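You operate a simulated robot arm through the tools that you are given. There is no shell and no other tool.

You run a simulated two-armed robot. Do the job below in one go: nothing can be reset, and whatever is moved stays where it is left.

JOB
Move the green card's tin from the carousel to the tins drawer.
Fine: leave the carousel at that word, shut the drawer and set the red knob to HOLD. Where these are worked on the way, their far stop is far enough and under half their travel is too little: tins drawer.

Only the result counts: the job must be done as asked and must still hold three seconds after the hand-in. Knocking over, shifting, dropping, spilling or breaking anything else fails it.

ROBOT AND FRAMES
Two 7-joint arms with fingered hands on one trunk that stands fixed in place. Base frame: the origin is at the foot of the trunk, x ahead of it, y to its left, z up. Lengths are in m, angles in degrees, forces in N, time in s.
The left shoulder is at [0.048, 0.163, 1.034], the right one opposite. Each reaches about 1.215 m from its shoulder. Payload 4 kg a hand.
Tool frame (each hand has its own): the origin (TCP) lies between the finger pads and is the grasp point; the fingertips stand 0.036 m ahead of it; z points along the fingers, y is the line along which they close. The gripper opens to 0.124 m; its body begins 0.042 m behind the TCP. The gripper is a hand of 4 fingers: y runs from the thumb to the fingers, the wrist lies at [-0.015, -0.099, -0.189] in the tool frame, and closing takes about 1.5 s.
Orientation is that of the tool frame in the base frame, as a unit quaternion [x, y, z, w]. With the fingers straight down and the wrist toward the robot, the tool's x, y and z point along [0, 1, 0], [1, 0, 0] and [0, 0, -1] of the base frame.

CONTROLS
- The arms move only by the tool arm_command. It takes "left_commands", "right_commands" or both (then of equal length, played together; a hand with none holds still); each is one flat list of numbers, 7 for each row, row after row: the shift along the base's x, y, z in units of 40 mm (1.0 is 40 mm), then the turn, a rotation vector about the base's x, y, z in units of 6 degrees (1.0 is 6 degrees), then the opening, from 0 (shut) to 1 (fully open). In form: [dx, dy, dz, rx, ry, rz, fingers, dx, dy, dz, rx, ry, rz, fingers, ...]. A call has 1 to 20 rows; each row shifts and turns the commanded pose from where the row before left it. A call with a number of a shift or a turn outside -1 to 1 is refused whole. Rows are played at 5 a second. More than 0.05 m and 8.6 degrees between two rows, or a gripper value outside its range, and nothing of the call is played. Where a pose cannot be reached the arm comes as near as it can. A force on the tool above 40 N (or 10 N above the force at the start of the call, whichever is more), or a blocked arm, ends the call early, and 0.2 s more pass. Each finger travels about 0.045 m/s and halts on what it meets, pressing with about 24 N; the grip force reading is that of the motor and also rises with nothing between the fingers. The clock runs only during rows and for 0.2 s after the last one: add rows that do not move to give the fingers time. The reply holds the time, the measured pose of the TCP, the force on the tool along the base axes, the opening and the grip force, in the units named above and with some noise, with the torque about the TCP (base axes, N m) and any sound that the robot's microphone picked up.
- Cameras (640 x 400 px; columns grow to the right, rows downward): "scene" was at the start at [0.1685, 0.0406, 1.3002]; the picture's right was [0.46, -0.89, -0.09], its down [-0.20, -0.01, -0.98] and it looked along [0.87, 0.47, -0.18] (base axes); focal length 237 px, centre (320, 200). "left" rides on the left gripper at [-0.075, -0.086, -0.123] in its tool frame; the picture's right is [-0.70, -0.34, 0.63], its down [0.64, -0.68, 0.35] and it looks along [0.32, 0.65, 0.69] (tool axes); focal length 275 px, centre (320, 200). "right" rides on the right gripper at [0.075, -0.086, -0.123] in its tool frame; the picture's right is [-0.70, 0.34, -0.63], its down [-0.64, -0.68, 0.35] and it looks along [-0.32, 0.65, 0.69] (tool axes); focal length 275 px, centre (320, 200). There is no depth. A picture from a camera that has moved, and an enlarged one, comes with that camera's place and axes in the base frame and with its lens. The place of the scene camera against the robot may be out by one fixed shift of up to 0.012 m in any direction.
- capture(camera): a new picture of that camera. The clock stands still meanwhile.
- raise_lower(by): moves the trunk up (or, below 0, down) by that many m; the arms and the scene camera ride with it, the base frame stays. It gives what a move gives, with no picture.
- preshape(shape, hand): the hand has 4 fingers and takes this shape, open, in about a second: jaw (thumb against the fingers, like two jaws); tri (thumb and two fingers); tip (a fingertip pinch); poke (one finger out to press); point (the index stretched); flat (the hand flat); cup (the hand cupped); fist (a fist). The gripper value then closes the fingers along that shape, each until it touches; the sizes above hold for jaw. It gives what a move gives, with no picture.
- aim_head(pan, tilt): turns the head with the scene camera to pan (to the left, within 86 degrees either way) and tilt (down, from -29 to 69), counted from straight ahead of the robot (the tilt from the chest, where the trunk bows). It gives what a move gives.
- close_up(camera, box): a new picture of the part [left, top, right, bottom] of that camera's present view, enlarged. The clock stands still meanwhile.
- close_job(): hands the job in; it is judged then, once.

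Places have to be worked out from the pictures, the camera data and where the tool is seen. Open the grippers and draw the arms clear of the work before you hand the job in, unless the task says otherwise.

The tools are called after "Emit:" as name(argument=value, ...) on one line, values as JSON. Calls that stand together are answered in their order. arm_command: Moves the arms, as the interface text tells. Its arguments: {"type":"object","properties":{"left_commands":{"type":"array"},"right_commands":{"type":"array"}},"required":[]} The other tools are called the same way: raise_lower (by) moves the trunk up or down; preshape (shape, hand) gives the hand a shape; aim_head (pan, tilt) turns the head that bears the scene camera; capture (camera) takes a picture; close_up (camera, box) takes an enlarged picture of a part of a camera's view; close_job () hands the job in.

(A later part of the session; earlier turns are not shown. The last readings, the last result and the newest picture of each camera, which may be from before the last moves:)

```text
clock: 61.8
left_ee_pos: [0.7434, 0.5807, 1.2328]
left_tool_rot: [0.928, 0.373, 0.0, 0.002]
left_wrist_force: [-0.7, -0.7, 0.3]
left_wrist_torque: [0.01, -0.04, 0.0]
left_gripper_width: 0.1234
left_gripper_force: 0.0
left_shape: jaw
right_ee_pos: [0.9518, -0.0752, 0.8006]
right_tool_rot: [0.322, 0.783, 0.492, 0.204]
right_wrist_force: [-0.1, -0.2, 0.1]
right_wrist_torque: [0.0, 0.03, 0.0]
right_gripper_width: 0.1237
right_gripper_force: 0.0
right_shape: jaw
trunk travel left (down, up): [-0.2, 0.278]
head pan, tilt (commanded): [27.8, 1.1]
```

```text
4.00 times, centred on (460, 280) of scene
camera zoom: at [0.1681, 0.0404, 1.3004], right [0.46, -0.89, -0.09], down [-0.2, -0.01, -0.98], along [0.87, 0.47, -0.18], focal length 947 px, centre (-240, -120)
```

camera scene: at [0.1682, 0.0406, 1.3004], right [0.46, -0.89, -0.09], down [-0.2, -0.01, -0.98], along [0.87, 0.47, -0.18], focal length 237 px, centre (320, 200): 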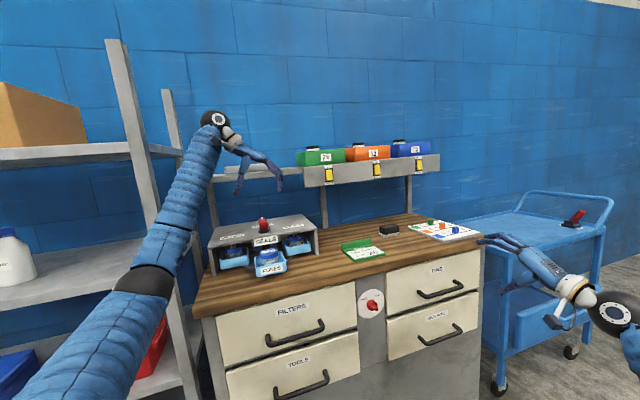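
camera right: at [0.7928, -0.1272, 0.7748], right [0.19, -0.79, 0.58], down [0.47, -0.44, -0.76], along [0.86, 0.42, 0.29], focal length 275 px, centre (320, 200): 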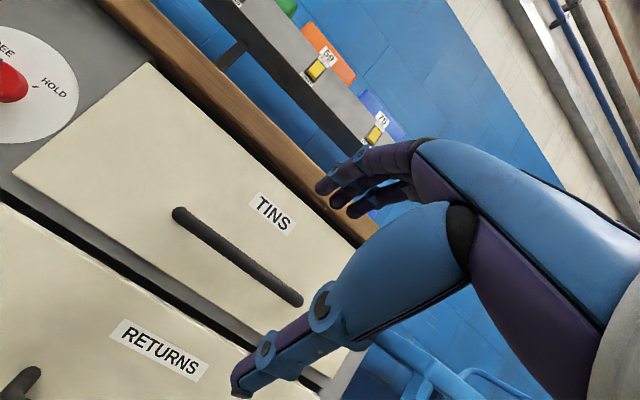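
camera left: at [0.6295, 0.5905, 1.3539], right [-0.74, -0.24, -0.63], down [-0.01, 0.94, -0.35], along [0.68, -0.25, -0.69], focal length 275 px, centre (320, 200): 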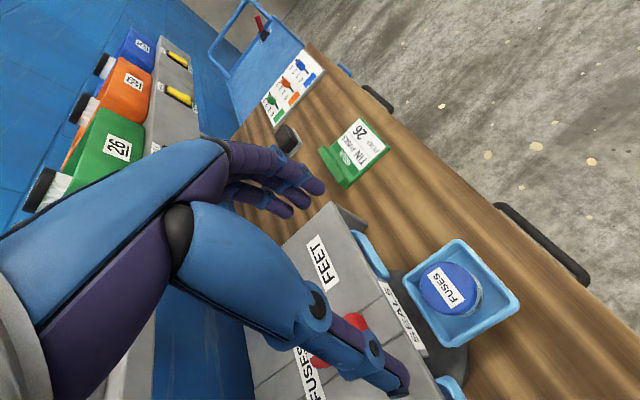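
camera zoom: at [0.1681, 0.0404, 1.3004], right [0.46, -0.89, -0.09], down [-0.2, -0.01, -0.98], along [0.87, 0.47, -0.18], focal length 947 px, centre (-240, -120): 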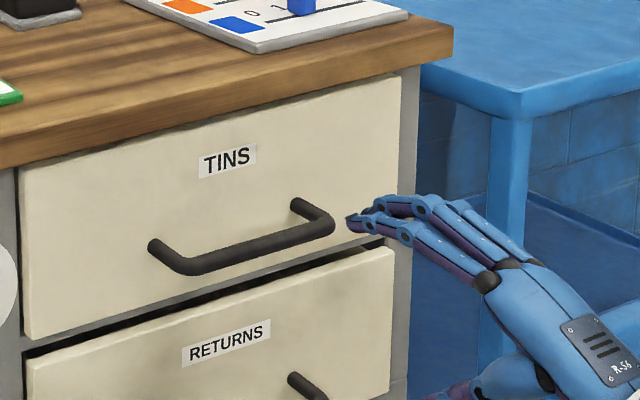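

The handle's ends come out near (1.02, 0.11, 0.76) and (1.16, -0.01, 0.76). I move the open hand 8 cm closer and measure again.

Emit:
arm_command(right_commands=[0.53, 0.41, -0.25, 0, 0, 0, 1, 0.53, 0.41, -0.25, 0, 0, 0, 1, 0.53, 0.41, -0.25, 0, 0, 0, 1, 0, 0, 0, 0, 0, 0, 1])

Emit:
capture(camera="right")

Emit:
close_up(camera="scene", box=[380, 230, 540, 330])

```text
clock: 62.8
left_ee_pos: [0.7424, 0.5802, 1.2328]
left_tool_rot: [0.928, 0.374, 0.0, 0.001]
left_wrist_force: [0.0, 0.3, 0.1]
left_wrist_torque: [0.01, 0.02, 0.0]
left_gripper_width: 0.1236
left_gripper_force: 0.1
left_shape: jaw
right_ee_pos: [1.0126, -0.0247, 0.7704]
right_tool_rot: [0.324, 0.782, 0.492, 0.205]
right_wrist_force: [-0.6, -0.1, 0.3]
right_wrist_torque: [0.0, 0.0, -0.03]
right_gripper_width: 0.1235
right_gripper_force: 0.1
right_shape: jaw
trunk travel left (down, up): [-0.2, 0.278]
head pan, tilt (commanded): [27.8, 1.1]
```

```text
taken
camera right: at [0.8545, -0.0776, 0.7455], right [0.19, -0.79, 0.58], down [0.47, -0.44, -0.76], along [0.86, 0.42, 0.29], focal length 275 px, centre (320, 200)
```

right: 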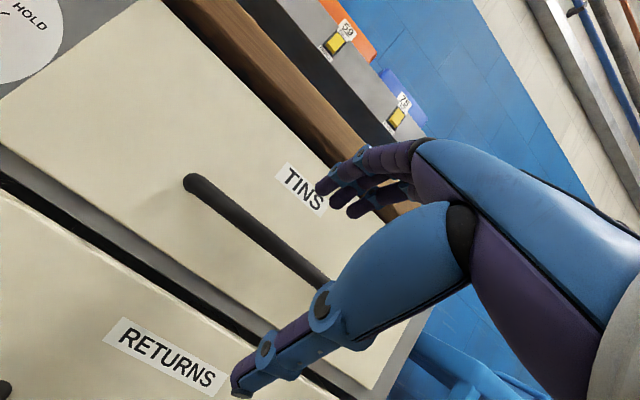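

```text
4.00 times, centred on (460, 280) of scene
camera zoom: at [0.1682, 0.0403, 1.3003], right [0.46, -0.88, -0.09], down [-0.2, -0.01, -0.98], along [0.87, 0.47, -0.18], focal length 947 px, centre (-240, -120)
```

zoom: 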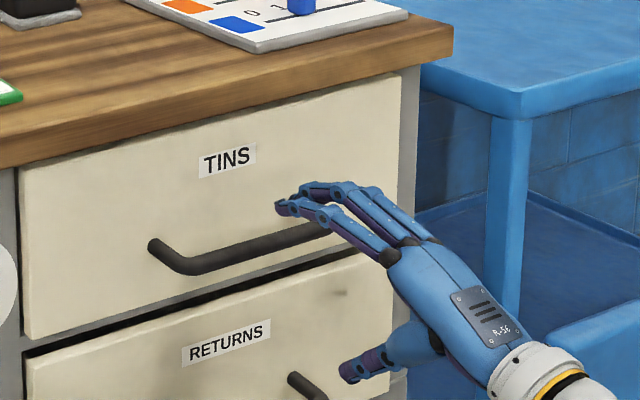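

The handle line lies at about 0.803 m along the bench's inward direction, z 0.761, with the TCP centred on it sideways. I narrow the jaws to about 4 cm, go 4 cm closer and look.

Emit:
arm_command(right_commands=[0, 0, 0, 0, 0, 0, 0.6, 0, 0, 0, 0, 0, 0, 0.35, 0.36, 0.36, 0, 0, 0, 0, 0.35, 0.36, 0.36, 0, 0, 0, 0, 0.35, 0, 0, 0, 0, 0, 0, 0.35, 0, 0, 0, 0, 0, 0, 0.35])

Emit:
capture(camera="right")

Emit:
close_up(camera="scene", box=[400, 245, 512, 315])

```text
clock: 64.2
left_ee_pos: [0.7422, 0.5806, 1.2324]
left_tool_rot: [0.928, 0.373, 0.001, 0.001]
left_wrist_force: [-0.2, -0.2, -0.2]
left_wrist_torque: [-0.01, -0.01, 0.0]
left_gripper_width: 0.1233
left_gripper_force: 0.1
left_shape: jaw
right_ee_pos: [1.042, 0.0037, 0.771]
right_tool_rot: [0.323, 0.782, 0.492, 0.204]
right_wrist_force: [0.2, 0.3, 0.1]
right_wrist_torque: [0.03, 0.01, 0.06]
right_gripper_width: 0.0437
right_gripper_force: 0.0
right_shape: jaw
trunk travel left (down, up): [-0.2, 0.278]
head pan, tilt (commanded): [27.8, 1.1]
```

```text
taken
camera right: at [0.8834, -0.0473, 0.7457], right [0.19, -0.79, 0.58], down [0.47, -0.44, -0.76], along [0.86, 0.42, 0.29], focal length 275 px, centre (320, 200)
```

right: 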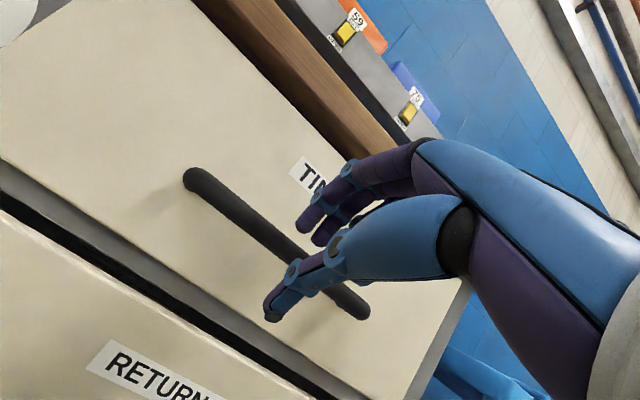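

```text
5.71 times, centred on (456, 280) of scene
camera zoom: at [0.1685, 0.0408, 1.3002], right [0.46, -0.88, -0.09], down [-0.2, -0.01, -0.98], along [0.87, 0.47, -0.18], focal length 1353 px, centre (-457, -257)
```

zoom: 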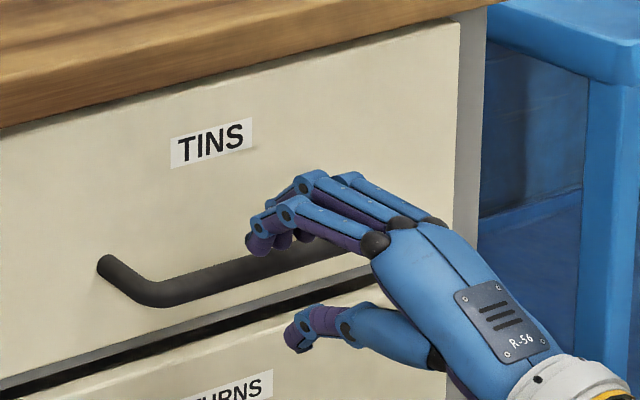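

The jaws straddle the bar (fingers above, thumb below). I go the last 4 cm in and close on the handle.

Emit:
arm_command(right_commands=[0.37, 0.37, -0.01, 0, 0, 0, 0.35, 0.37, 0.37, -0.01, 0, 0, 0, 0.35, 0, 0, 0, 0, 0, 0, 0.35, 0, 0, 0, 0, 0, 0, 0.1, 0, 0, 0, 0, 0, 0, 0, 0, 0, 0, 0, 0, 0, 0, 0, 0, 0, 0, 0, 0, 0, 0, 0, 0, 0, 0, 0, 0])

Emit:
capture(camera="right")

Emit:
close_up(camera="scene", box=[400, 245, 512, 315])

```text
clock: 66.0
left_ee_pos: [0.7424, 0.579, 1.231]
left_tool_rot: [0.928, 0.374, -0.001, 0.0]
left_wrist_force: [-0.6, -0.2, -0.7]
left_wrist_torque: [-0.02, 0.01, 0.03]
left_gripper_width: 0.1239
left_gripper_force: 0.1
left_shape: jaw
right_ee_pos: [1.0707, 0.0334, 0.7669]
right_tool_rot: [0.324, 0.783, 0.491, 0.203]
right_wrist_force: [-5.7, -2.7, -13.2]
right_wrist_torque: [-0.06, 0.07, 0.0]
right_gripper_width: 0.0143
right_gripper_force: 23.7
right_shape: jaw
trunk travel left (down, up): [-0.2, 0.278]
head pan, tilt (commanded): [27.8, 1.1]
```

```text
taken
camera right: at [0.9128, -0.0183, 0.7425], right [0.19, -0.79, 0.58], down [0.47, -0.45, -0.76], along [0.86, 0.42, 0.28], focal length 275 px, centre (320, 200)
```

right: 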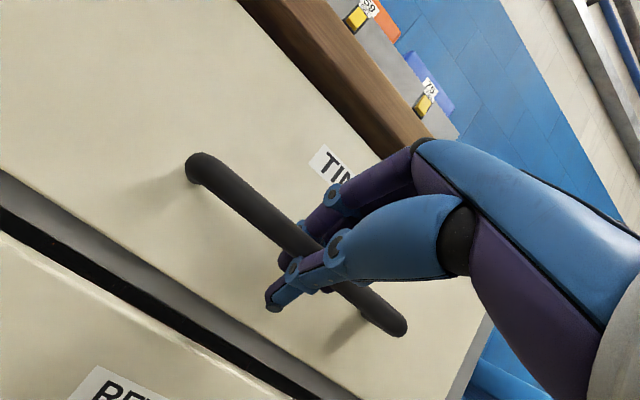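

```text
5.71 times, centred on (456, 280) of scene
camera zoom: at [0.1695, 0.0406, 1.2998], right [0.46, -0.89, -0.09], down [-0.2, -0.01, -0.98], along [0.87, 0.47, -0.18], focal length 1353 px, centre (-457, -257)
```

zoom: 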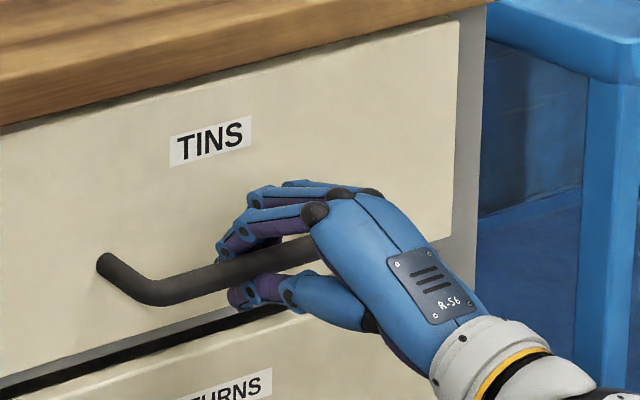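

The handle is gripped (width 0.014). I pull along the bench's outward direction, a first 8 cm.

Emit:
arm_command(right_commands=[-0.15, -0.15, -0.08, 0, 0, 0, 0, -0.3, -0.3, 0, 0, 0, 0, 0, -0.35, -0.35, 0, 0, 0, 0, 0, -0.35, -0.35, 0, 0, 0, 0, 0, -0.35, -0.35, 0, 0, 0, 0, 0, 0, 0, 0, 0, 0, 0, 0])

Emit:
capture(camera="scene")

```text
clock: 67.4
left_ee_pos: [0.7437, 0.5809, 1.2318]
left_tool_rot: [0.928, 0.374, 0.001, 0.0]
left_wrist_force: [-0.4, -0.8, 0.1]
left_wrist_torque: [0.01, 0.0, -0.01]
left_gripper_width: 0.1234
left_gripper_force: 0.1
left_shape: jaw
right_ee_pos: [1.0116, -0.0263, 0.765]
right_tool_rot: [0.324, 0.782, 0.491, 0.204]
right_wrist_force: [-1.8, 3.5, -7.6]
right_wrist_torque: [-0.01, -0.05, 0.08]
right_gripper_width: 0.0135
right_gripper_force: 24.1
right_shape: jaw
trunk travel left (down, up): [-0.2, 0.278]
head pan, tilt (commanded): [27.8, 1.1]
```

```text
taken
camera scene: at [0.169, 0.0409, 1.3002], right [0.46, -0.89, -0.09], down [-0.2, -0.01, -0.98], along [0.87, 0.47, -0.18], focal length 237 px, centre (320, 200)
```

scene: 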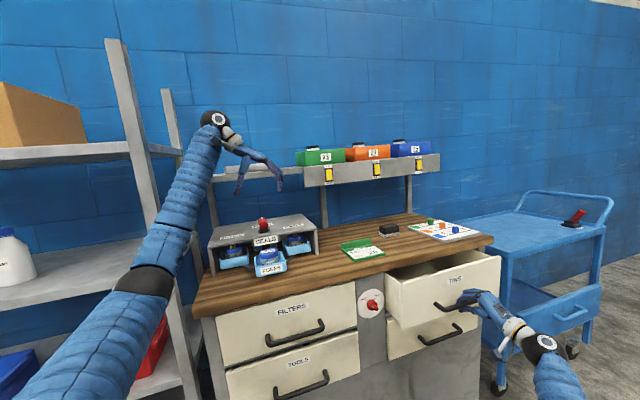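

The drawer slides out easily. I keep pulling toward its far stop.

Emit:
arm_command(right_commands=[-0.35, -0.35, 0, 0, 0, 0, 0, -0.35, -0.35, 0, 0, 0, 0, 0, -0.35, -0.35, 0, 0, 0, 0, 0, -0.35, -0.35, 0, 0, 0, 0, 0, -0.35, -0.35, 0, 0, 0, 0, 0, -0.35, -0.35, 0, 0, 0, 0, 0, -0.35, -0.35, 0, 0, 0, 0, 0, -0.35, -0.35, 0, 0, 0, 0, 0, -0.35, -0.35, 0, 0, 0, 0, 0, 0, 0, 0, 0, 0, 0, 0])

Emit:
capture(camera="scene")

```text
clock: 69.6
left_ee_pos: [0.744, 0.5806, 1.231]
left_tool_rot: [0.928, 0.373, 0.0, 0.0]
left_wrist_force: [1.0, 0.2, -0.7]
left_wrist_torque: [-0.02, 0.0, -0.03]
left_gripper_width: 0.1237
left_gripper_force: 0.0
left_shape: jaw
right_ee_pos: [0.8844, -0.1539, 0.7646]
right_tool_rot: [0.323, 0.782, 0.493, 0.204]
right_wrist_force: [-0.9, -1.5, -6.7]
right_wrist_torque: [-0.01, -0.05, 0.03]
right_gripper_width: 0.0126
right_gripper_force: 24.0
right_shape: jaw
trunk travel left (down, up): [-0.2, 0.278]
head pan, tilt (commanded): [27.8, 1.1]
```

```text
taken
camera scene: at [0.169, 0.0405, 1.3001], right [0.46, -0.89, -0.09], down [-0.2, -0.01, -0.98], along [0.87, 0.47, -0.18], focal length 237 px, centre (320, 200)
```

scene: 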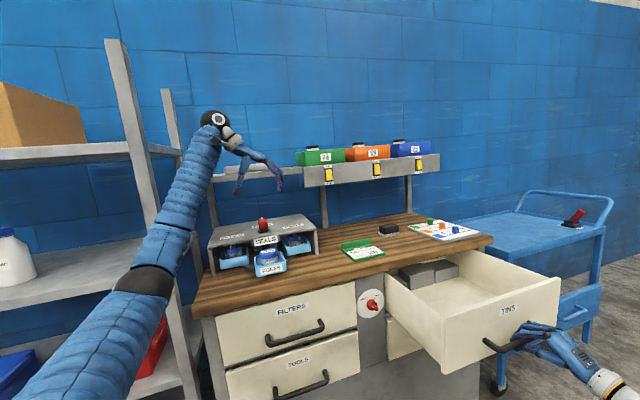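

The drawer is out by 26 cm and has free floor in front of some grey boxes. I pull gently on to find its stop.

Emit:
arm_command(right_commands=[-0.25, -0.25, 0, 0, 0, 0, 0, -0.25, -0.25, 0, 0, 0, 0, 0, -0.25, -0.25, 0, 0, 0, 0, 0, -0.25, -0.25, 0, 0, 0, 0, 0, -0.25, -0.25, 0, 0, 0, 0, 0, 0, 0, 0, 0, 0, 0, 0])

Emit:
close_up(camera="scene", box=[370, 240, 570, 380])

```text
clock: 71.0
left_ee_pos: [0.7433, 0.5819, 1.2299]
left_tool_rot: [0.927, 0.374, -0.001, 0.0]
left_wrist_force: [-0.1, -0.1, 0.4]
left_wrist_torque: [0.0, -0.03, 0.02]
left_gripper_width: 0.1239
left_gripper_force: 0.1
left_shape: jaw
right_ee_pos: [0.8379, -0.2018, 0.7653]
right_tool_rot: [0.324, 0.782, 0.492, 0.204]
right_wrist_force: [8.1, 14.1, -12.5]
right_wrist_torque: [-0.04, 0.01, 0.09]
right_gripper_width: 0.0121
right_gripper_force: 23.5
right_shape: jaw
trunk travel left (down, up): [-0.2, 0.278]
head pan, tilt (commanded): [27.8, 1.1]
```

```text
2.86 times, centred on (470, 310) of scene
camera zoom: at [0.17, 0.0413, 1.2999], right [0.46, -0.88, -0.09], down [-0.2, -0.01, -0.98], along [0.87, 0.47, -0.18], focal length 676 px, centre (-109, -114)
```

zoom: 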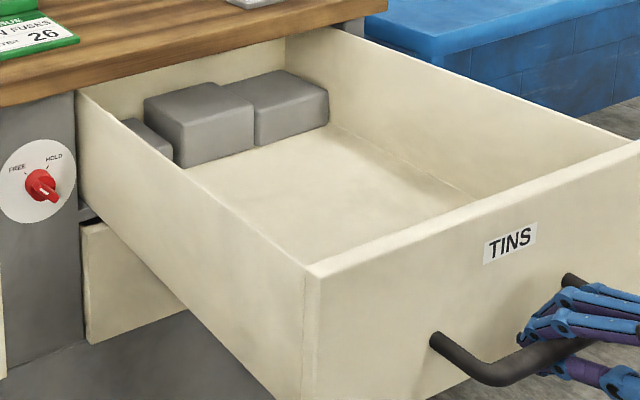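

The far stop is reached after about 33 cm, and the front half of the drawer is empty. I open the right hand, back out along its fingers and move it up and away to the right.

Emit:
arm_command(right_commands=[0.05, 0.05, 0, 0, 0, 0, 0.2, 0, 0, 0, 0, 0, 0, 0.4, 0, 0, 0, 0, 0, 0, 0.4, -0.3, -0.3, 0.05, 0, 0, 0, 0.4, -0.5, -0.5, 0.1, 0, 0, 0, 0.4, -0.5, -0.5, 0.1, 0, 0, 0, 0.5, -0.5, -0.5, 0.4, 0, 0, 0, 0.8, -0.4, -0.5, 0.8, 0, 0, 0, 1, -0.3, -0.5, 0.8, 0, 0, 0, 1, -0.2, -0.5, 0.8, 0, 0, 0, 1, 0, -0.5, 0.8, 0, 0, 0, 1, 0, 0, 0, 0, 0, 0, 1])

Emit:
capture(camera="scene")

```text
clock: 73.6
left_ee_pos: [0.743, 0.5782, 1.2318]
left_tool_rot: [0.928, 0.374, 0.0, 0.001]
left_wrist_force: [-0.5, -0.1, -0.4]
left_wrist_torque: [0.0, -0.02, 0.03]
left_gripper_width: 0.1235
left_gripper_force: 0.1
left_shape: jaw
right_ee_pos: [0.7279, -0.3538, 0.9223]
right_tool_rot: [0.323, 0.782, 0.492, 0.204]
right_wrist_force: [-0.3, 0.1, 0.6]
right_wrist_torque: [0.02, -0.01, -0.03]
right_gripper_width: 0.124
right_gripper_force: 0.0
right_shape: jaw
trunk travel left (down, up): [-0.2, 0.278]
head pan, tilt (commanded): [27.8, 1.1]
```

```text
taken
camera scene: at [0.1686, 0.0406, 1.3001], right [0.46, -0.89, -0.09], down [-0.2, -0.01, -0.98], along [0.87, 0.47, -0.18], focal length 237 px, centre (320, 200)
```

scene: 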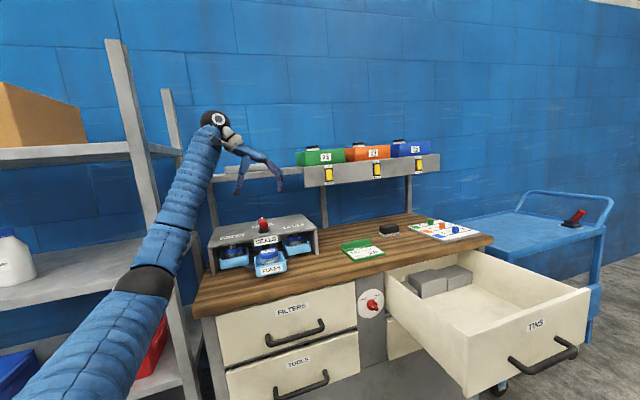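

The drawer stays open. Now the tin: I tilt the left hand back 30° toward the robot, jaws across the tin sideways, and bring it in front of the FUSES tray for a closer look.

Emit:
arm_command(left_commands=[-0.3, -0.32, -0.5, 0.59, -0.59, 0.03, 1, -0.3, -0.32, -0.5, 0.59, -0.59, 0.03, 1, -0.3, -0.32, -0.6, 0.59, -0.59, 0.03, 1, -0.3, -0.32, -0.6, 0.59, -0.59, 0.03, 1, -0.3, -0.32, -0.6, 0.59, -0.59, 0.03, 1, -0.3, -0.32, -0.6, 0.59, -0.59, 0.03, 1, 0, 0, 0, 0, 0, 0, 1])

Emit:
capture(camera="left")

Emit:
capture(camera="scene")

```text
clock: 75.2
left_ee_pos: [0.6691, 0.4999, 1.0991]
left_tool_rot: [0.893, 0.369, 0.24, -0.101]
left_wrist_force: [-0.1, 0.2, 0.3]
left_wrist_torque: [0.04, -0.02, -0.01]
left_gripper_width: 0.1236
left_gripper_force: 0.0
left_shape: jaw
right_ee_pos: [0.7272, -0.3539, 0.9233]
right_tool_rot: [0.323, 0.782, 0.493, 0.204]
right_wrist_force: [-0.6, 0.2, -0.6]
right_wrist_torque: [0.02, -0.02, -0.05]
right_gripper_width: 0.1234
right_gripper_force: 0.2
right_shape: jaw
trunk travel left (down, up): [-0.2, 0.278]
head pan, tilt (commanded): [27.8, 1.1]
```

```text
taken
camera left: at [0.519, 0.4718, 1.1677], right [-0.44, 0.04, -0.9], down [0.03, 1.0, 0.03], along [0.9, -0.02, -0.44], focal length 275 px, centre (320, 200)
```

left: 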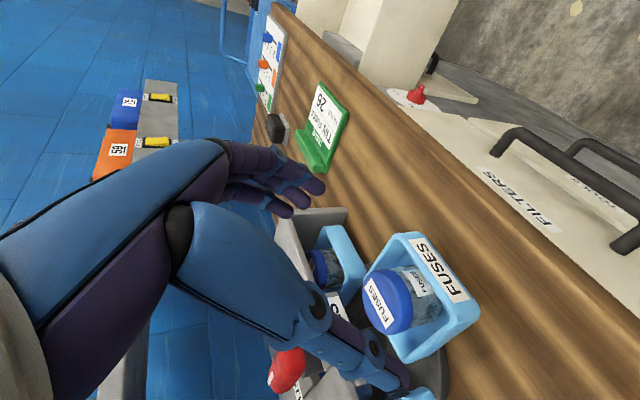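

```text
taken
camera scene: at [0.1685, 0.0404, 1.3002], right [0.46, -0.89, -0.09], down [-0.2, -0.01, -0.98], along [0.87, 0.47, -0.18], focal length 237 px, centre (320, 200)
```

scene: 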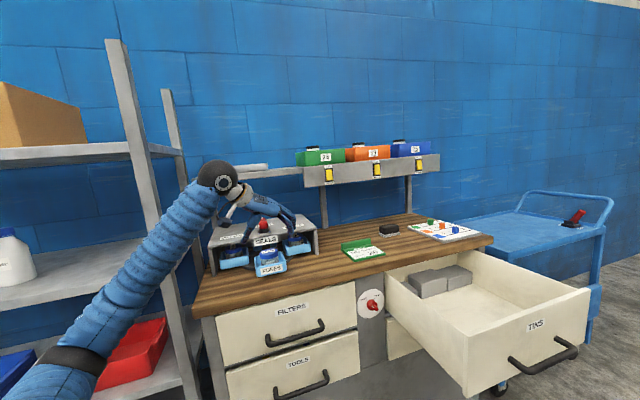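

This view shows the tin's profile. I enlarge it to measure the tin, lid and tray rim.

Emit:
close_up(camera="left", box=[330, 215, 500, 375])

```text
2.50 times, centred on (415, 295) of left
camera zoom: at [0.519, 0.4718, 1.1677], right [-0.44, 0.04, -0.9], down [0.03, 1.0, 0.03], along [0.9, -0.02, -0.44], focal length 688 px, centre (82, -38)
```

zoom: 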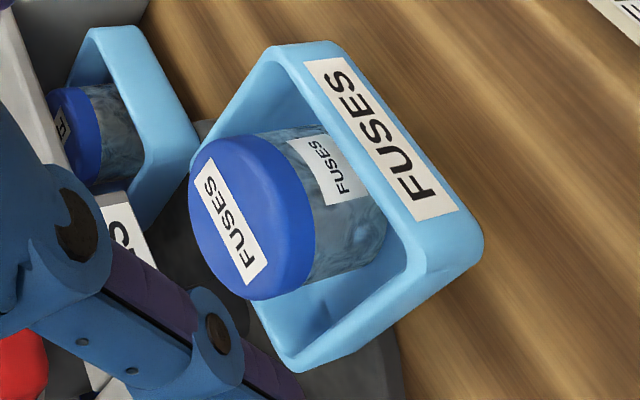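

The FUSES lid's top centre is at about (0.736, 0.570, 1.000), the tray rim near z 0.96. I approach with open jaws to three quarters of the way and check.

Emit:
arm_command(left_commands=[0.384, 0.392, -0.55, 0, 0, 0, 1, 0.384, 0.392, -0.55, 0, 0, 0, 1, 0.384, 0.392, -0.55, 0, 0, 0, 1, 0, 0, 0, 0, 0, 0, 1])

Emit:
capture(camera="left")

Emit:
close_up(camera="scene", box=[220, 180, 340, 280])

```text
clock: 76.2
left_ee_pos: [0.7157, 0.5479, 1.0334]
left_tool_rot: [0.892, 0.369, 0.239, -0.102]
left_wrist_force: [0.6, 0.6, 0.8]
left_wrist_torque: [-0.01, -0.03, -0.04]
left_gripper_width: 0.1235
left_gripper_force: 0.1
left_shape: jaw
right_ee_pos: [0.7265, -0.354, 0.9228]
right_tool_rot: [0.323, 0.782, 0.492, 0.204]
right_wrist_force: [-0.4, -0.6, 0.2]
right_wrist_torque: [0.02, -0.04, 0.01]
right_gripper_width: 0.1239
right_gripper_force: 0.0
right_shape: jaw
trunk travel left (down, up): [-0.2, 0.278]
head pan, tilt (commanded): [27.8, 1.1]
```

```text
taken
camera left: at [0.5658, 0.52, 1.1033], right [-0.44, 0.04, -0.9], down [0.03, 1.0, 0.03], along [0.9, -0.02, -0.44], focal length 275 px, centre (320, 200)
```

left: 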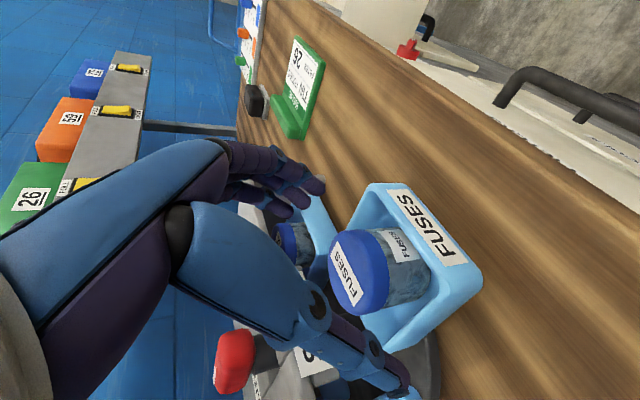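

```text
4.00 times, centred on (280, 230) of scene
camera zoom: at [0.1681, 0.0403, 1.3004], right [0.46, -0.88, -0.09], down [-0.2, -0.01, -0.98], along [0.87, 0.47, -0.18], focal length 947 px, centre (480, 80)
```

zoom: 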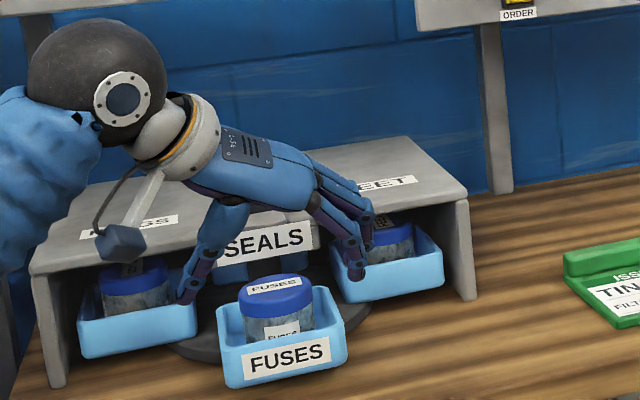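

The tin sits between thumb and fingers, with lid centre near (0.739, 0.571, 0.996). I go the last bit to z 1.00 and check before closing.

Emit:
arm_command(left_commands=[0.21, 0.21, -0.42, 0, 0, 0, 1, 0.21, 0.21, -0.42, 0, 0, 0, 1, 0, 0, 0, 0, 0, 0, 1])

Emit:
capture(camera="left")

Emit:
close_up(camera="scene", box=[220, 180, 340, 280])

```text
clock: 77.0
left_ee_pos: [0.7337, 0.5668, 0.9993]
left_tool_rot: [0.892, 0.369, 0.239, -0.101]
left_wrist_force: [-0.6, 0.0, -0.4]
left_wrist_torque: [0.0, 0.0, -0.03]
left_gripper_width: 0.1238
left_gripper_force: 0.1
left_shape: jaw
right_ee_pos: [0.727, -0.3537, 0.9233]
right_tool_rot: [0.324, 0.782, 0.492, 0.205]
right_wrist_force: [0.3, 0.0, -0.6]
right_wrist_torque: [-0.01, 0.02, -0.04]
right_gripper_width: 0.1239
right_gripper_force: 0.0
right_shape: jaw
trunk travel left (down, up): [-0.2, 0.278]
head pan, tilt (commanded): [27.8, 1.1]
```

```text
taken
camera left: at [0.5833, 0.5367, 1.0687], right [-0.44, 0.04, -0.9], down [0.03, 1.0, 0.03], along [0.9, -0.02, -0.44], focal length 275 px, centre (320, 200)
```

left: 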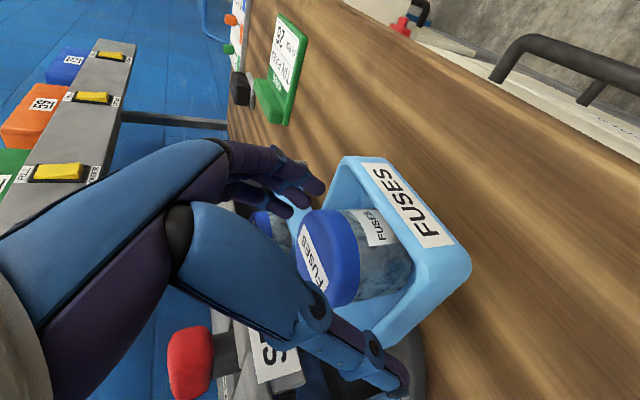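

```text
4.00 times, centred on (280, 230) of scene
camera zoom: at [0.1682, 0.0404, 1.3003], right [0.46, -0.89, -0.09], down [-0.2, -0.01, -0.98], along [0.87, 0.47, -0.18], focal length 947 px, centre (480, 80)
```

zoom: 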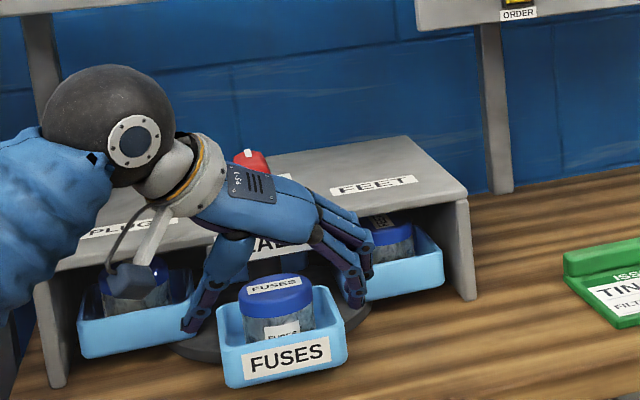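

The TCP sits on the lid's centre and the fingertips stand just above the tray rim. I close the jaws on the lid.

Emit:
arm_command(left_commands=[0, 0, 0, 0, 0, 0, 0.7, 0, 0, 0, 0, 0, 0, 0.5, 0, 0, 0, 0, 0, 0, 0.3, 0, 0, 0, 0, 0, 0, 0.1, 0, 0, 0, 0, 0, 0, 0, 0, 0, 0, 0, 0, 0, 0, 0, 0, 0, 0, 0, 0, 0, 0, 0, 0, 0, 0, 0, 0, 0, 0, 0, 0, 0, 0, 0])

Emit:
capture(camera="left")

Emit:
close_up(camera="scene", box=[220, 180, 340, 280])

```text
clock: 79.0
left_ee_pos: [0.7315, 0.565, 1.0013]
left_tool_rot: [0.892, 0.37, 0.24, -0.101]
left_wrist_force: [1.1, -1.0, 13.1]
left_wrist_torque: [-0.09, -0.21, 0.02]
left_gripper_width: 0.0844
left_gripper_force: 23.4
left_shape: jaw
right_ee_pos: [0.7265, -0.354, 0.9239]
right_tool_rot: [0.324, 0.782, 0.492, 0.205]
right_wrist_force: [-0.4, -0.3, 0.2]
right_wrist_torque: [-0.01, -0.01, 0.01]
right_gripper_width: 0.1237
right_gripper_force: 0.0
right_shape: jaw
trunk travel left (down, up): [-0.2, 0.278]
head pan, tilt (commanded): [27.8, 1.1]
```

```text
taken
camera left: at [0.5826, 0.5362, 1.0698], right [-0.44, 0.04, -0.9], down [0.03, 1.0, 0.03], along [0.9, -0.02, -0.44], focal length 275 px, centre (320, 200)
```

left: 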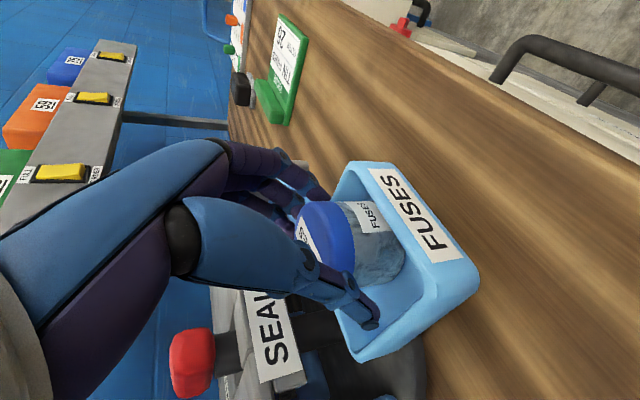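

```text
4.00 times, centred on (280, 230) of scene
camera zoom: at [0.1675, 0.0398, 1.3005], right [0.46, -0.88, -0.09], down [-0.2, -0.01, -0.98], along [0.87, 0.47, -0.18], focal length 947 px, centre (480, 80)
```

zoom: 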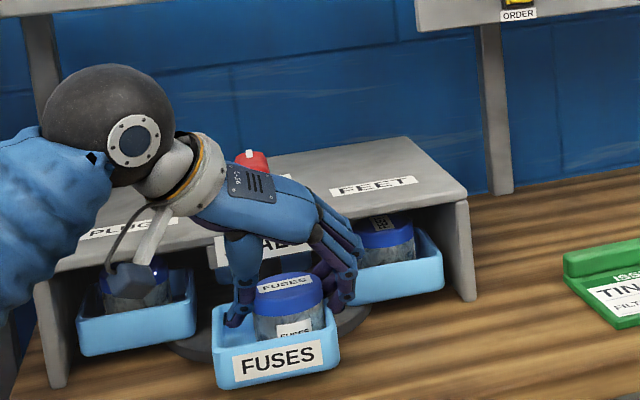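

The width of 0.084 shows the fingers caught the tray wall along with the tin, so the tips are too low. I open again and raise the hand by 1.5 cm.

Emit:
arm_command(left_commands=[0, 0, 0, 0, 0, 0, 0.6, 0, 0, 0, 0, 0, 0, 0.9, 0, 0, 0, 0, 0, 0, 1, 0, 0, 0, 0, 0, 0, 1, 0, 0, 0.2, 0, 0, 0, 1, 0, 0, 0.2, 0, 0, 0, 1, 0, 0, 0, 0, 0, 0, 1])

Emit:
capture(camera="left")

Emit:
close_up(camera="scene", box=[220, 180, 340, 280])

```text
clock: 80.6
left_ee_pos: [0.7346, 0.5632, 1.0138]
left_tool_rot: [0.893, 0.37, 0.238, -0.1]
left_wrist_force: [-0.2, 0.3, -0.1]
left_wrist_torque: [-0.02, -0.03, 0.03]
left_gripper_width: 0.1238
left_gripper_force: 0.0
left_shape: jaw
right_ee_pos: [0.7274, -0.3548, 0.9235]
right_tool_rot: [0.323, 0.781, 0.493, 0.205]
right_wrist_force: [0.4, 0.0, 0.5]
right_wrist_torque: [0.0, 0.0, 0.01]
right_gripper_width: 0.1234
right_gripper_force: 0.0
right_shape: jaw
trunk travel left (down, up): [-0.2, 0.278]
head pan, tilt (commanded): [27.8, 1.1]
```

```text
taken
camera left: at [0.5839, 0.5356, 1.0846], right [-0.44, 0.04, -0.9], down [0.03, 1.0, 0.03], along [0.9, -0.02, -0.44], focal length 275 px, centre (320, 200)
```

left: 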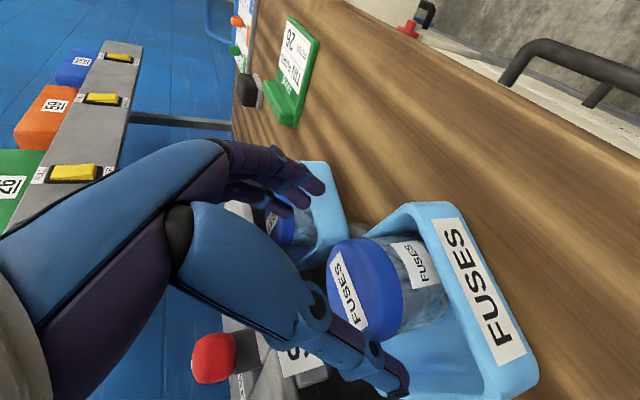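

```text
4.00 times, centred on (280, 230) of scene
camera zoom: at [0.1684, 0.0406, 1.3002], right [0.46, -0.88, -0.09], down [-0.2, -0.01, -0.98], along [0.87, 0.47, -0.18], focal length 947 px, centre (480, 80)
```

zoom: 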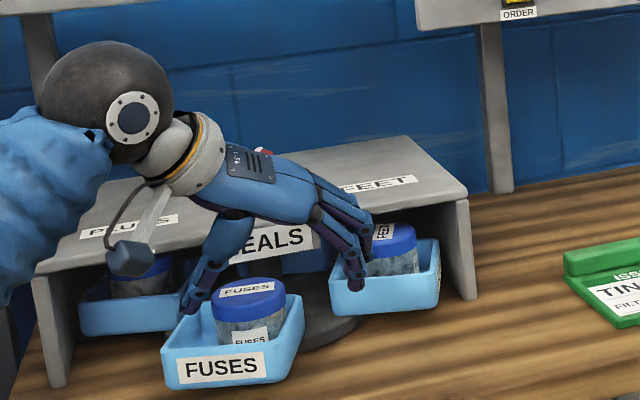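

Opening the hand pushed the tray, turning the carousel about 28° clockwise; I will set it back to FUSES once the tin is out. I enlarge this view to measure lid and rim heights again.

Emit:
close_up(camera="left", box=[310, 190, 550, 400])

Emit:
close_up(camera="scene", box=[245, 235, 309, 275])

```text
1.90 times, centred on (430, 295) of left
camera zoom: at [0.5839, 0.5356, 1.0846], right [-0.44, 0.04, -0.9], down [0.03, 1.0, 0.03], along [0.9, -0.02, -0.44], focal length 524 px, centre (110, 19)
```

zoom: 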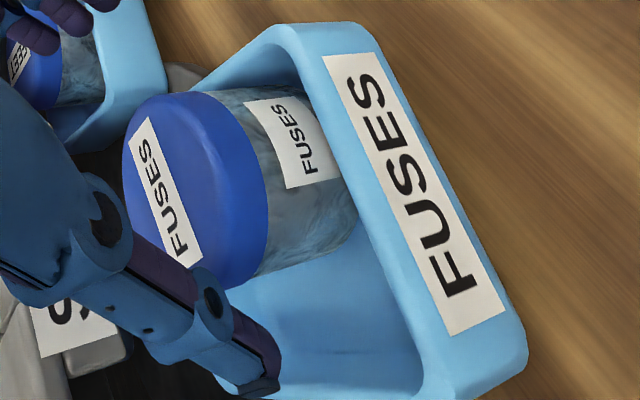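

```text
10.00 times, centred on (277, 255) of scene
camera zoom: at [0.1684, 0.0406, 1.3002], right [0.46, -0.88, -0.09], down [-0.2, -0.01, -0.98], along [0.87, 0.47, -0.18], focal length 2368 px, centre (750, -350)
```

zoom: 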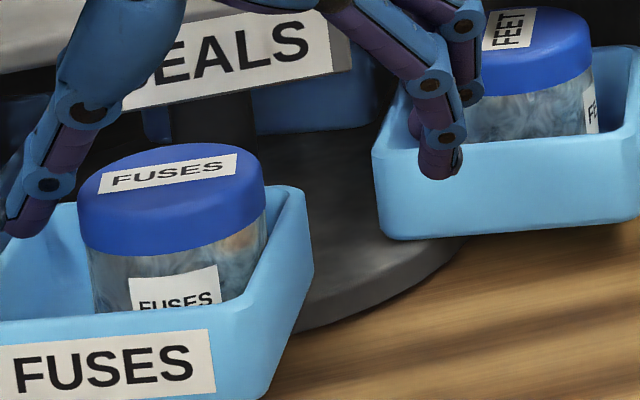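

Lid top is at z 1.00 with its centre now near (0.726, 0.586); the rim is at 0.970, so tips must stay above 0.975. I lift 3 cm, shift over the tin and come down to z 1.012 with a narrower opening.

Emit:
arm_command(left_commands=[0, 0, 0.4, 0, 0, 0, 1, 0, 0, 0.4, 0, 0, 0, 0.9, -0.24, 0.17, 0, 0, 0, 0, 0.8, -0.24, 0.17, 0, 0, 0, 0, 0.78, 0, 0, -0.4, 0, 0, 0, 0.78, 0, 0, -0.43, 0, 0, 0, 0.78, 0, 0, 0, 0, 0, 0, 0.78])

Emit:
capture(camera="left")

Emit:
close_up(camera="scene", box=[236, 220, 316, 280])

```text
clock: 82.2
left_ee_pos: [0.7129, 0.5757, 1.0131]
left_tool_rot: [0.892, 0.369, 0.239, -0.101]
left_wrist_force: [-0.1, 0.3, 0.5]
left_wrist_torque: [0.0, 0.0, -0.03]
left_gripper_width: 0.0969
left_gripper_force: 0.0
left_shape: jaw
right_ee_pos: [0.7274, -0.3538, 0.9227]
right_tool_rot: [0.323, 0.782, 0.492, 0.204]
right_wrist_force: [-0.1, -0.3, -0.3]
right_wrist_torque: [-0.02, 0.01, 0.05]
right_gripper_width: 0.1236
right_gripper_force: 0.1
right_shape: jaw
trunk travel left (down, up): [-0.2, 0.278]
head pan, tilt (commanded): [27.8, 1.1]
```

```text
taken
camera left: at [0.5637, 0.5479, 1.0815], right [-0.44, 0.04, -0.9], down [0.03, 1.0, 0.03], along [0.9, -0.02, -0.44], focal length 275 px, centre (320, 200)
```

left: 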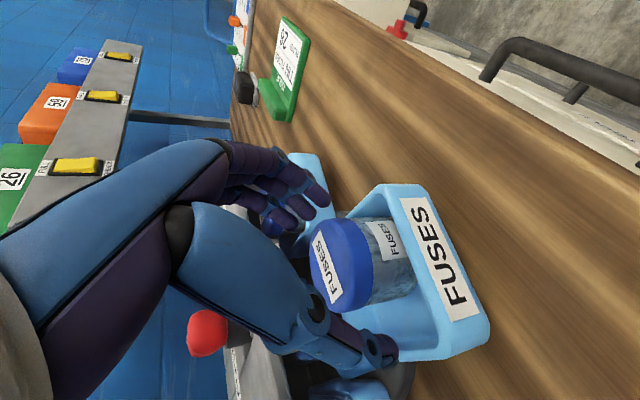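

```text
6.67 times, centred on (276, 250) of scene
camera zoom: at [0.1684, 0.0405, 1.3003], right [0.46, -0.89, -0.09], down [-0.2, -0.01, -0.98], along [0.87, 0.47, -0.18], focal length 1579 px, centre (613, -133)
```

zoom: 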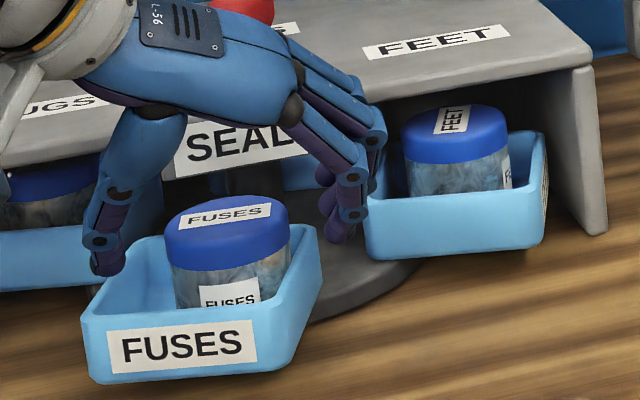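

Thumb and fingertips now straddle the lid at its own height. I close and check that the width comes to about 6 cm.

Emit:
arm_command(left_commands=[0, 0, 0, 0, 0, 0, 0.6, 0, 0, 0, 0, 0, 0, 0.45, 0, 0, 0, 0, 0, 0, 0.3, 0, 0, 0, 0, 0, 0, 0.1, 0, 0, 0, 0, 0, 0, 0, 0, 0, 0, 0, 0, 0, 0, 0, 0, 0, 0, 0, 0, 0])

Emit:
capture(camera="left")

Emit:
close_up(camera="scene", box=[236, 220, 316, 280])

```text
clock: 83.8
left_ee_pos: [0.7128, 0.5761, 1.0125]
left_tool_rot: [0.893, 0.368, 0.24, -0.101]
left_wrist_force: [-0.6, -0.7, 4.2]
left_wrist_torque: [-0.06, -0.11, -0.04]
left_gripper_width: 0.0611
left_gripper_force: 23.6
left_shape: jaw
right_ee_pos: [0.7273, -0.3538, 0.9228]
right_tool_rot: [0.323, 0.782, 0.492, 0.205]
right_wrist_force: [0.2, -0.2, 0.0]
right_wrist_torque: [-0.01, 0.01, 0.0]
right_gripper_width: 0.1237
right_gripper_force: 0.1
right_shape: jaw
trunk travel left (down, up): [-0.2, 0.278]
head pan, tilt (commanded): [27.8, 1.1]
```

```text
taken
camera left: at [0.5635, 0.5478, 1.0819], right [-0.44, 0.04, -0.9], down [0.03, 1.0, 0.03], along [0.9, -0.02, -0.44], focal length 275 px, centre (320, 200)
```

left: 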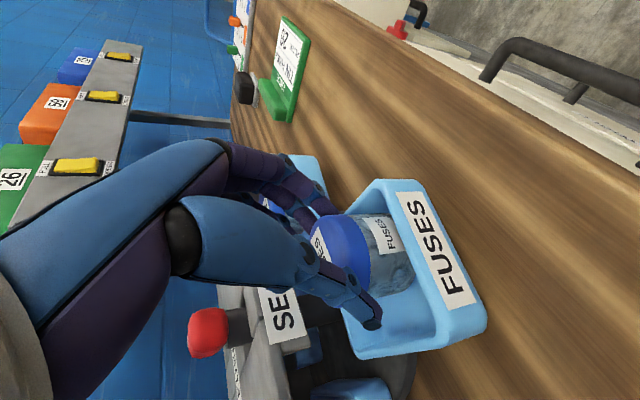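

```text
6.67 times, centred on (276, 250) of scene
camera zoom: at [0.1681, 0.0403, 1.3003], right [0.46, -0.89, -0.09], down [-0.2, -0.01, -0.98], along [0.87, 0.47, -0.18], focal length 1579 px, centre (613, -133)
```

zoom: 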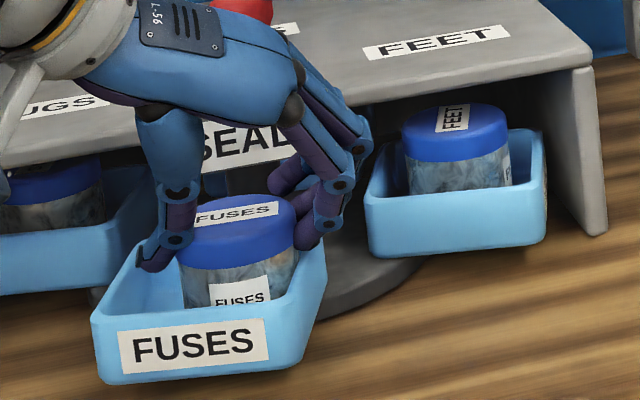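

Width 0.061 means the lid is held alone. I lift slowly, straight up 4 cm, and check.

Emit:
arm_command(left_commands=[0, 0, 0.2, 0, 0, 0, 0, 0, 0, 0.3, 0, 0, 0, 0, 0, 0, 0.5, 0, 0, 0, 0, 0, 0, 0, 0, 0, 0, 0])

Emit:
close_up(camera="scene", box=[236, 220, 316, 280])

Emit:
capture(camera="left")

```text
clock: 84.8
left_ee_pos: [0.7152, 0.577, 1.0536]
left_tool_rot: [0.893, 0.369, 0.238, -0.101]
left_wrist_force: [0.9, 0.0, -1.5]
left_wrist_torque: [-0.02, 0.02, 0.02]
left_gripper_width: 0.0611
left_gripper_force: 24.0
left_shape: jaw
right_ee_pos: [0.7276, -0.3538, 0.9216]
right_tool_rot: [0.324, 0.782, 0.492, 0.204]
right_wrist_force: [0.9, -0.6, 0.0]
right_wrist_torque: [0.01, -0.04, 0.02]
right_gripper_width: 0.1236
right_gripper_force: 0.2
right_shape: jaw
trunk travel left (down, up): [-0.2, 0.278]
head pan, tilt (commanded): [27.8, 1.1]
```

```text
6.67 times, centred on (276, 250) of scene
camera zoom: at [0.1685, 0.0408, 1.3002], right [0.46, -0.88, -0.09], down [-0.2, -0.01, -0.98], along [0.87, 0.47, -0.18], focal length 1579 px, centre (613, -133)
```

zoom: 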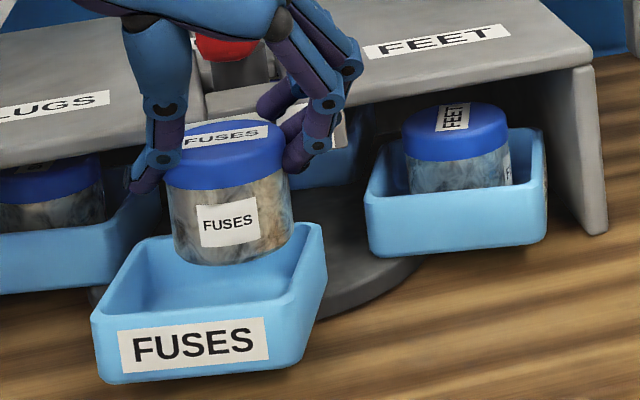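

```text
taken
camera left: at [0.5648, 0.5494, 1.1227], right [-0.44, 0.04, -0.9], down [0.03, 1.0, 0.03], along [0.9, -0.02, -0.44], focal length 275 px, centre (320, 200)
```

left: 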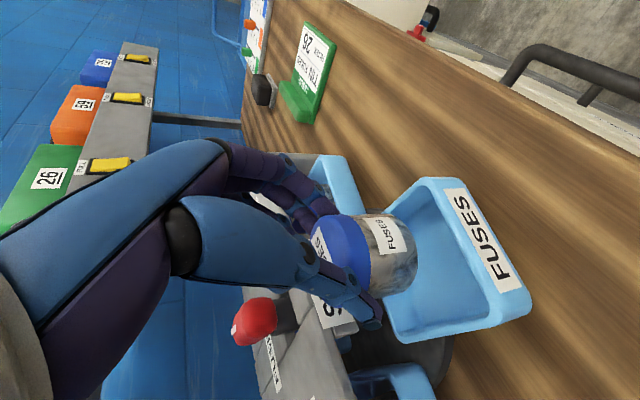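

The tin is out of the tray, hanging level. I carry it up and toward the robot, clear of the bench.

Emit:
arm_command(left_commands=[0, 0, 0.6, 0, 0, 0, 0, -0.2, -0.2, 0.6, 0, 0, 0, 0, -0.4, -0.4, 0.5, 0, 0, 0, 0, -0.5, -0.5, 0.4, 0, 0, 0, 0, -0.5, -0.5, 0.2, 0, 0, 0, 0, -0.3, -0.3, 0, 0, 0, 0, 0, 0, 0, 0, 0, 0, 0, 0])

Emit:
raise_lower(by=0.15)

Emit:
capture(camera="scene")

Emit:
capture(camera="left")

```text
clock: 86.4
left_ee_pos: [0.6393, 0.5013, 1.1463]
left_tool_rot: [0.893, 0.369, 0.238, -0.1]
left_wrist_force: [0.5, 0.4, -0.6]
left_wrist_torque: [-0.02, 0.0, 0.02]
left_gripper_width: 0.0613
left_gripper_force: 23.8
left_shape: jaw
right_ee_pos: [0.7275, -0.353, 0.9218]
right_tool_rot: [0.323, 0.782, 0.492, 0.205]
right_wrist_force: [-0.1, 0.4, -0.4]
right_wrist_torque: [0.03, -0.04, -0.01]
right_gripper_width: 0.1236
right_gripper_force: 0.1
right_shape: jaw
trunk travel left (down, up): [-0.2, 0.278]
head pan, tilt (commanded): [27.8, 1.1]
```

```text
clock: 88.1
left_ee_pos: [0.6385, 0.5012, 1.2952]
left_tool_rot: [0.893, 0.369, 0.238, -0.101]
left_wrist_force: [0.5, -0.3, -1.5]
left_wrist_torque: [-0.01, 0.0, -0.02]
left_gripper_width: 0.0611
left_gripper_force: 23.9
left_shape: jaw
right_ee_pos: [0.7298, -0.353, 1.0695]
right_tool_rot: [0.324, 0.782, 0.491, 0.204]
right_wrist_force: [0.6, 0.2, 0.3]
right_wrist_torque: [0.0, -0.03, 0.0]
right_gripper_width: 0.1238
right_gripper_force: 0.0
right_shape: jaw
trunk travel left (down, up): [-0.35, 0.128]
head pan, tilt (commanded): [27.8, 1.1]
```

```text
taken
camera scene: at [0.1, 0.0406, 1.4712], right [0.47, -0.89, -0.02], down [-0.06, -0.01, -1.0], along [0.88, 0.47, -0.06], focal length 237 px, centre (320, 200)
```

scene: 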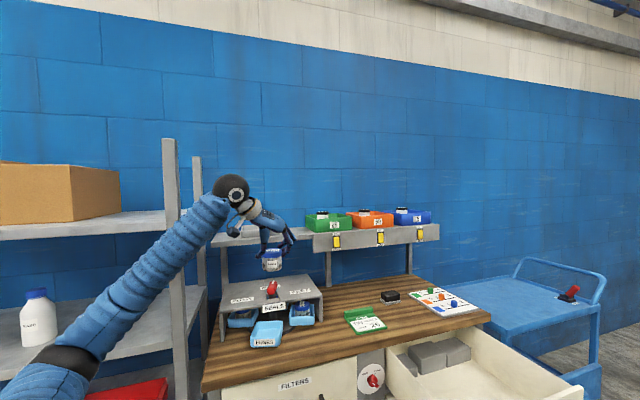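

```text
taken
camera left: at [0.4897, 0.4739, 1.3631], right [-0.44, 0.04, -0.9], down [0.03, 1.0, 0.03], along [0.9, -0.02, -0.44], focal length 275 px, centre (320, 200)
```

left: 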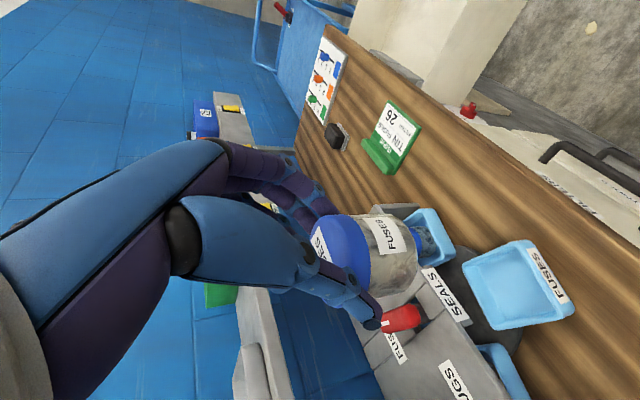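

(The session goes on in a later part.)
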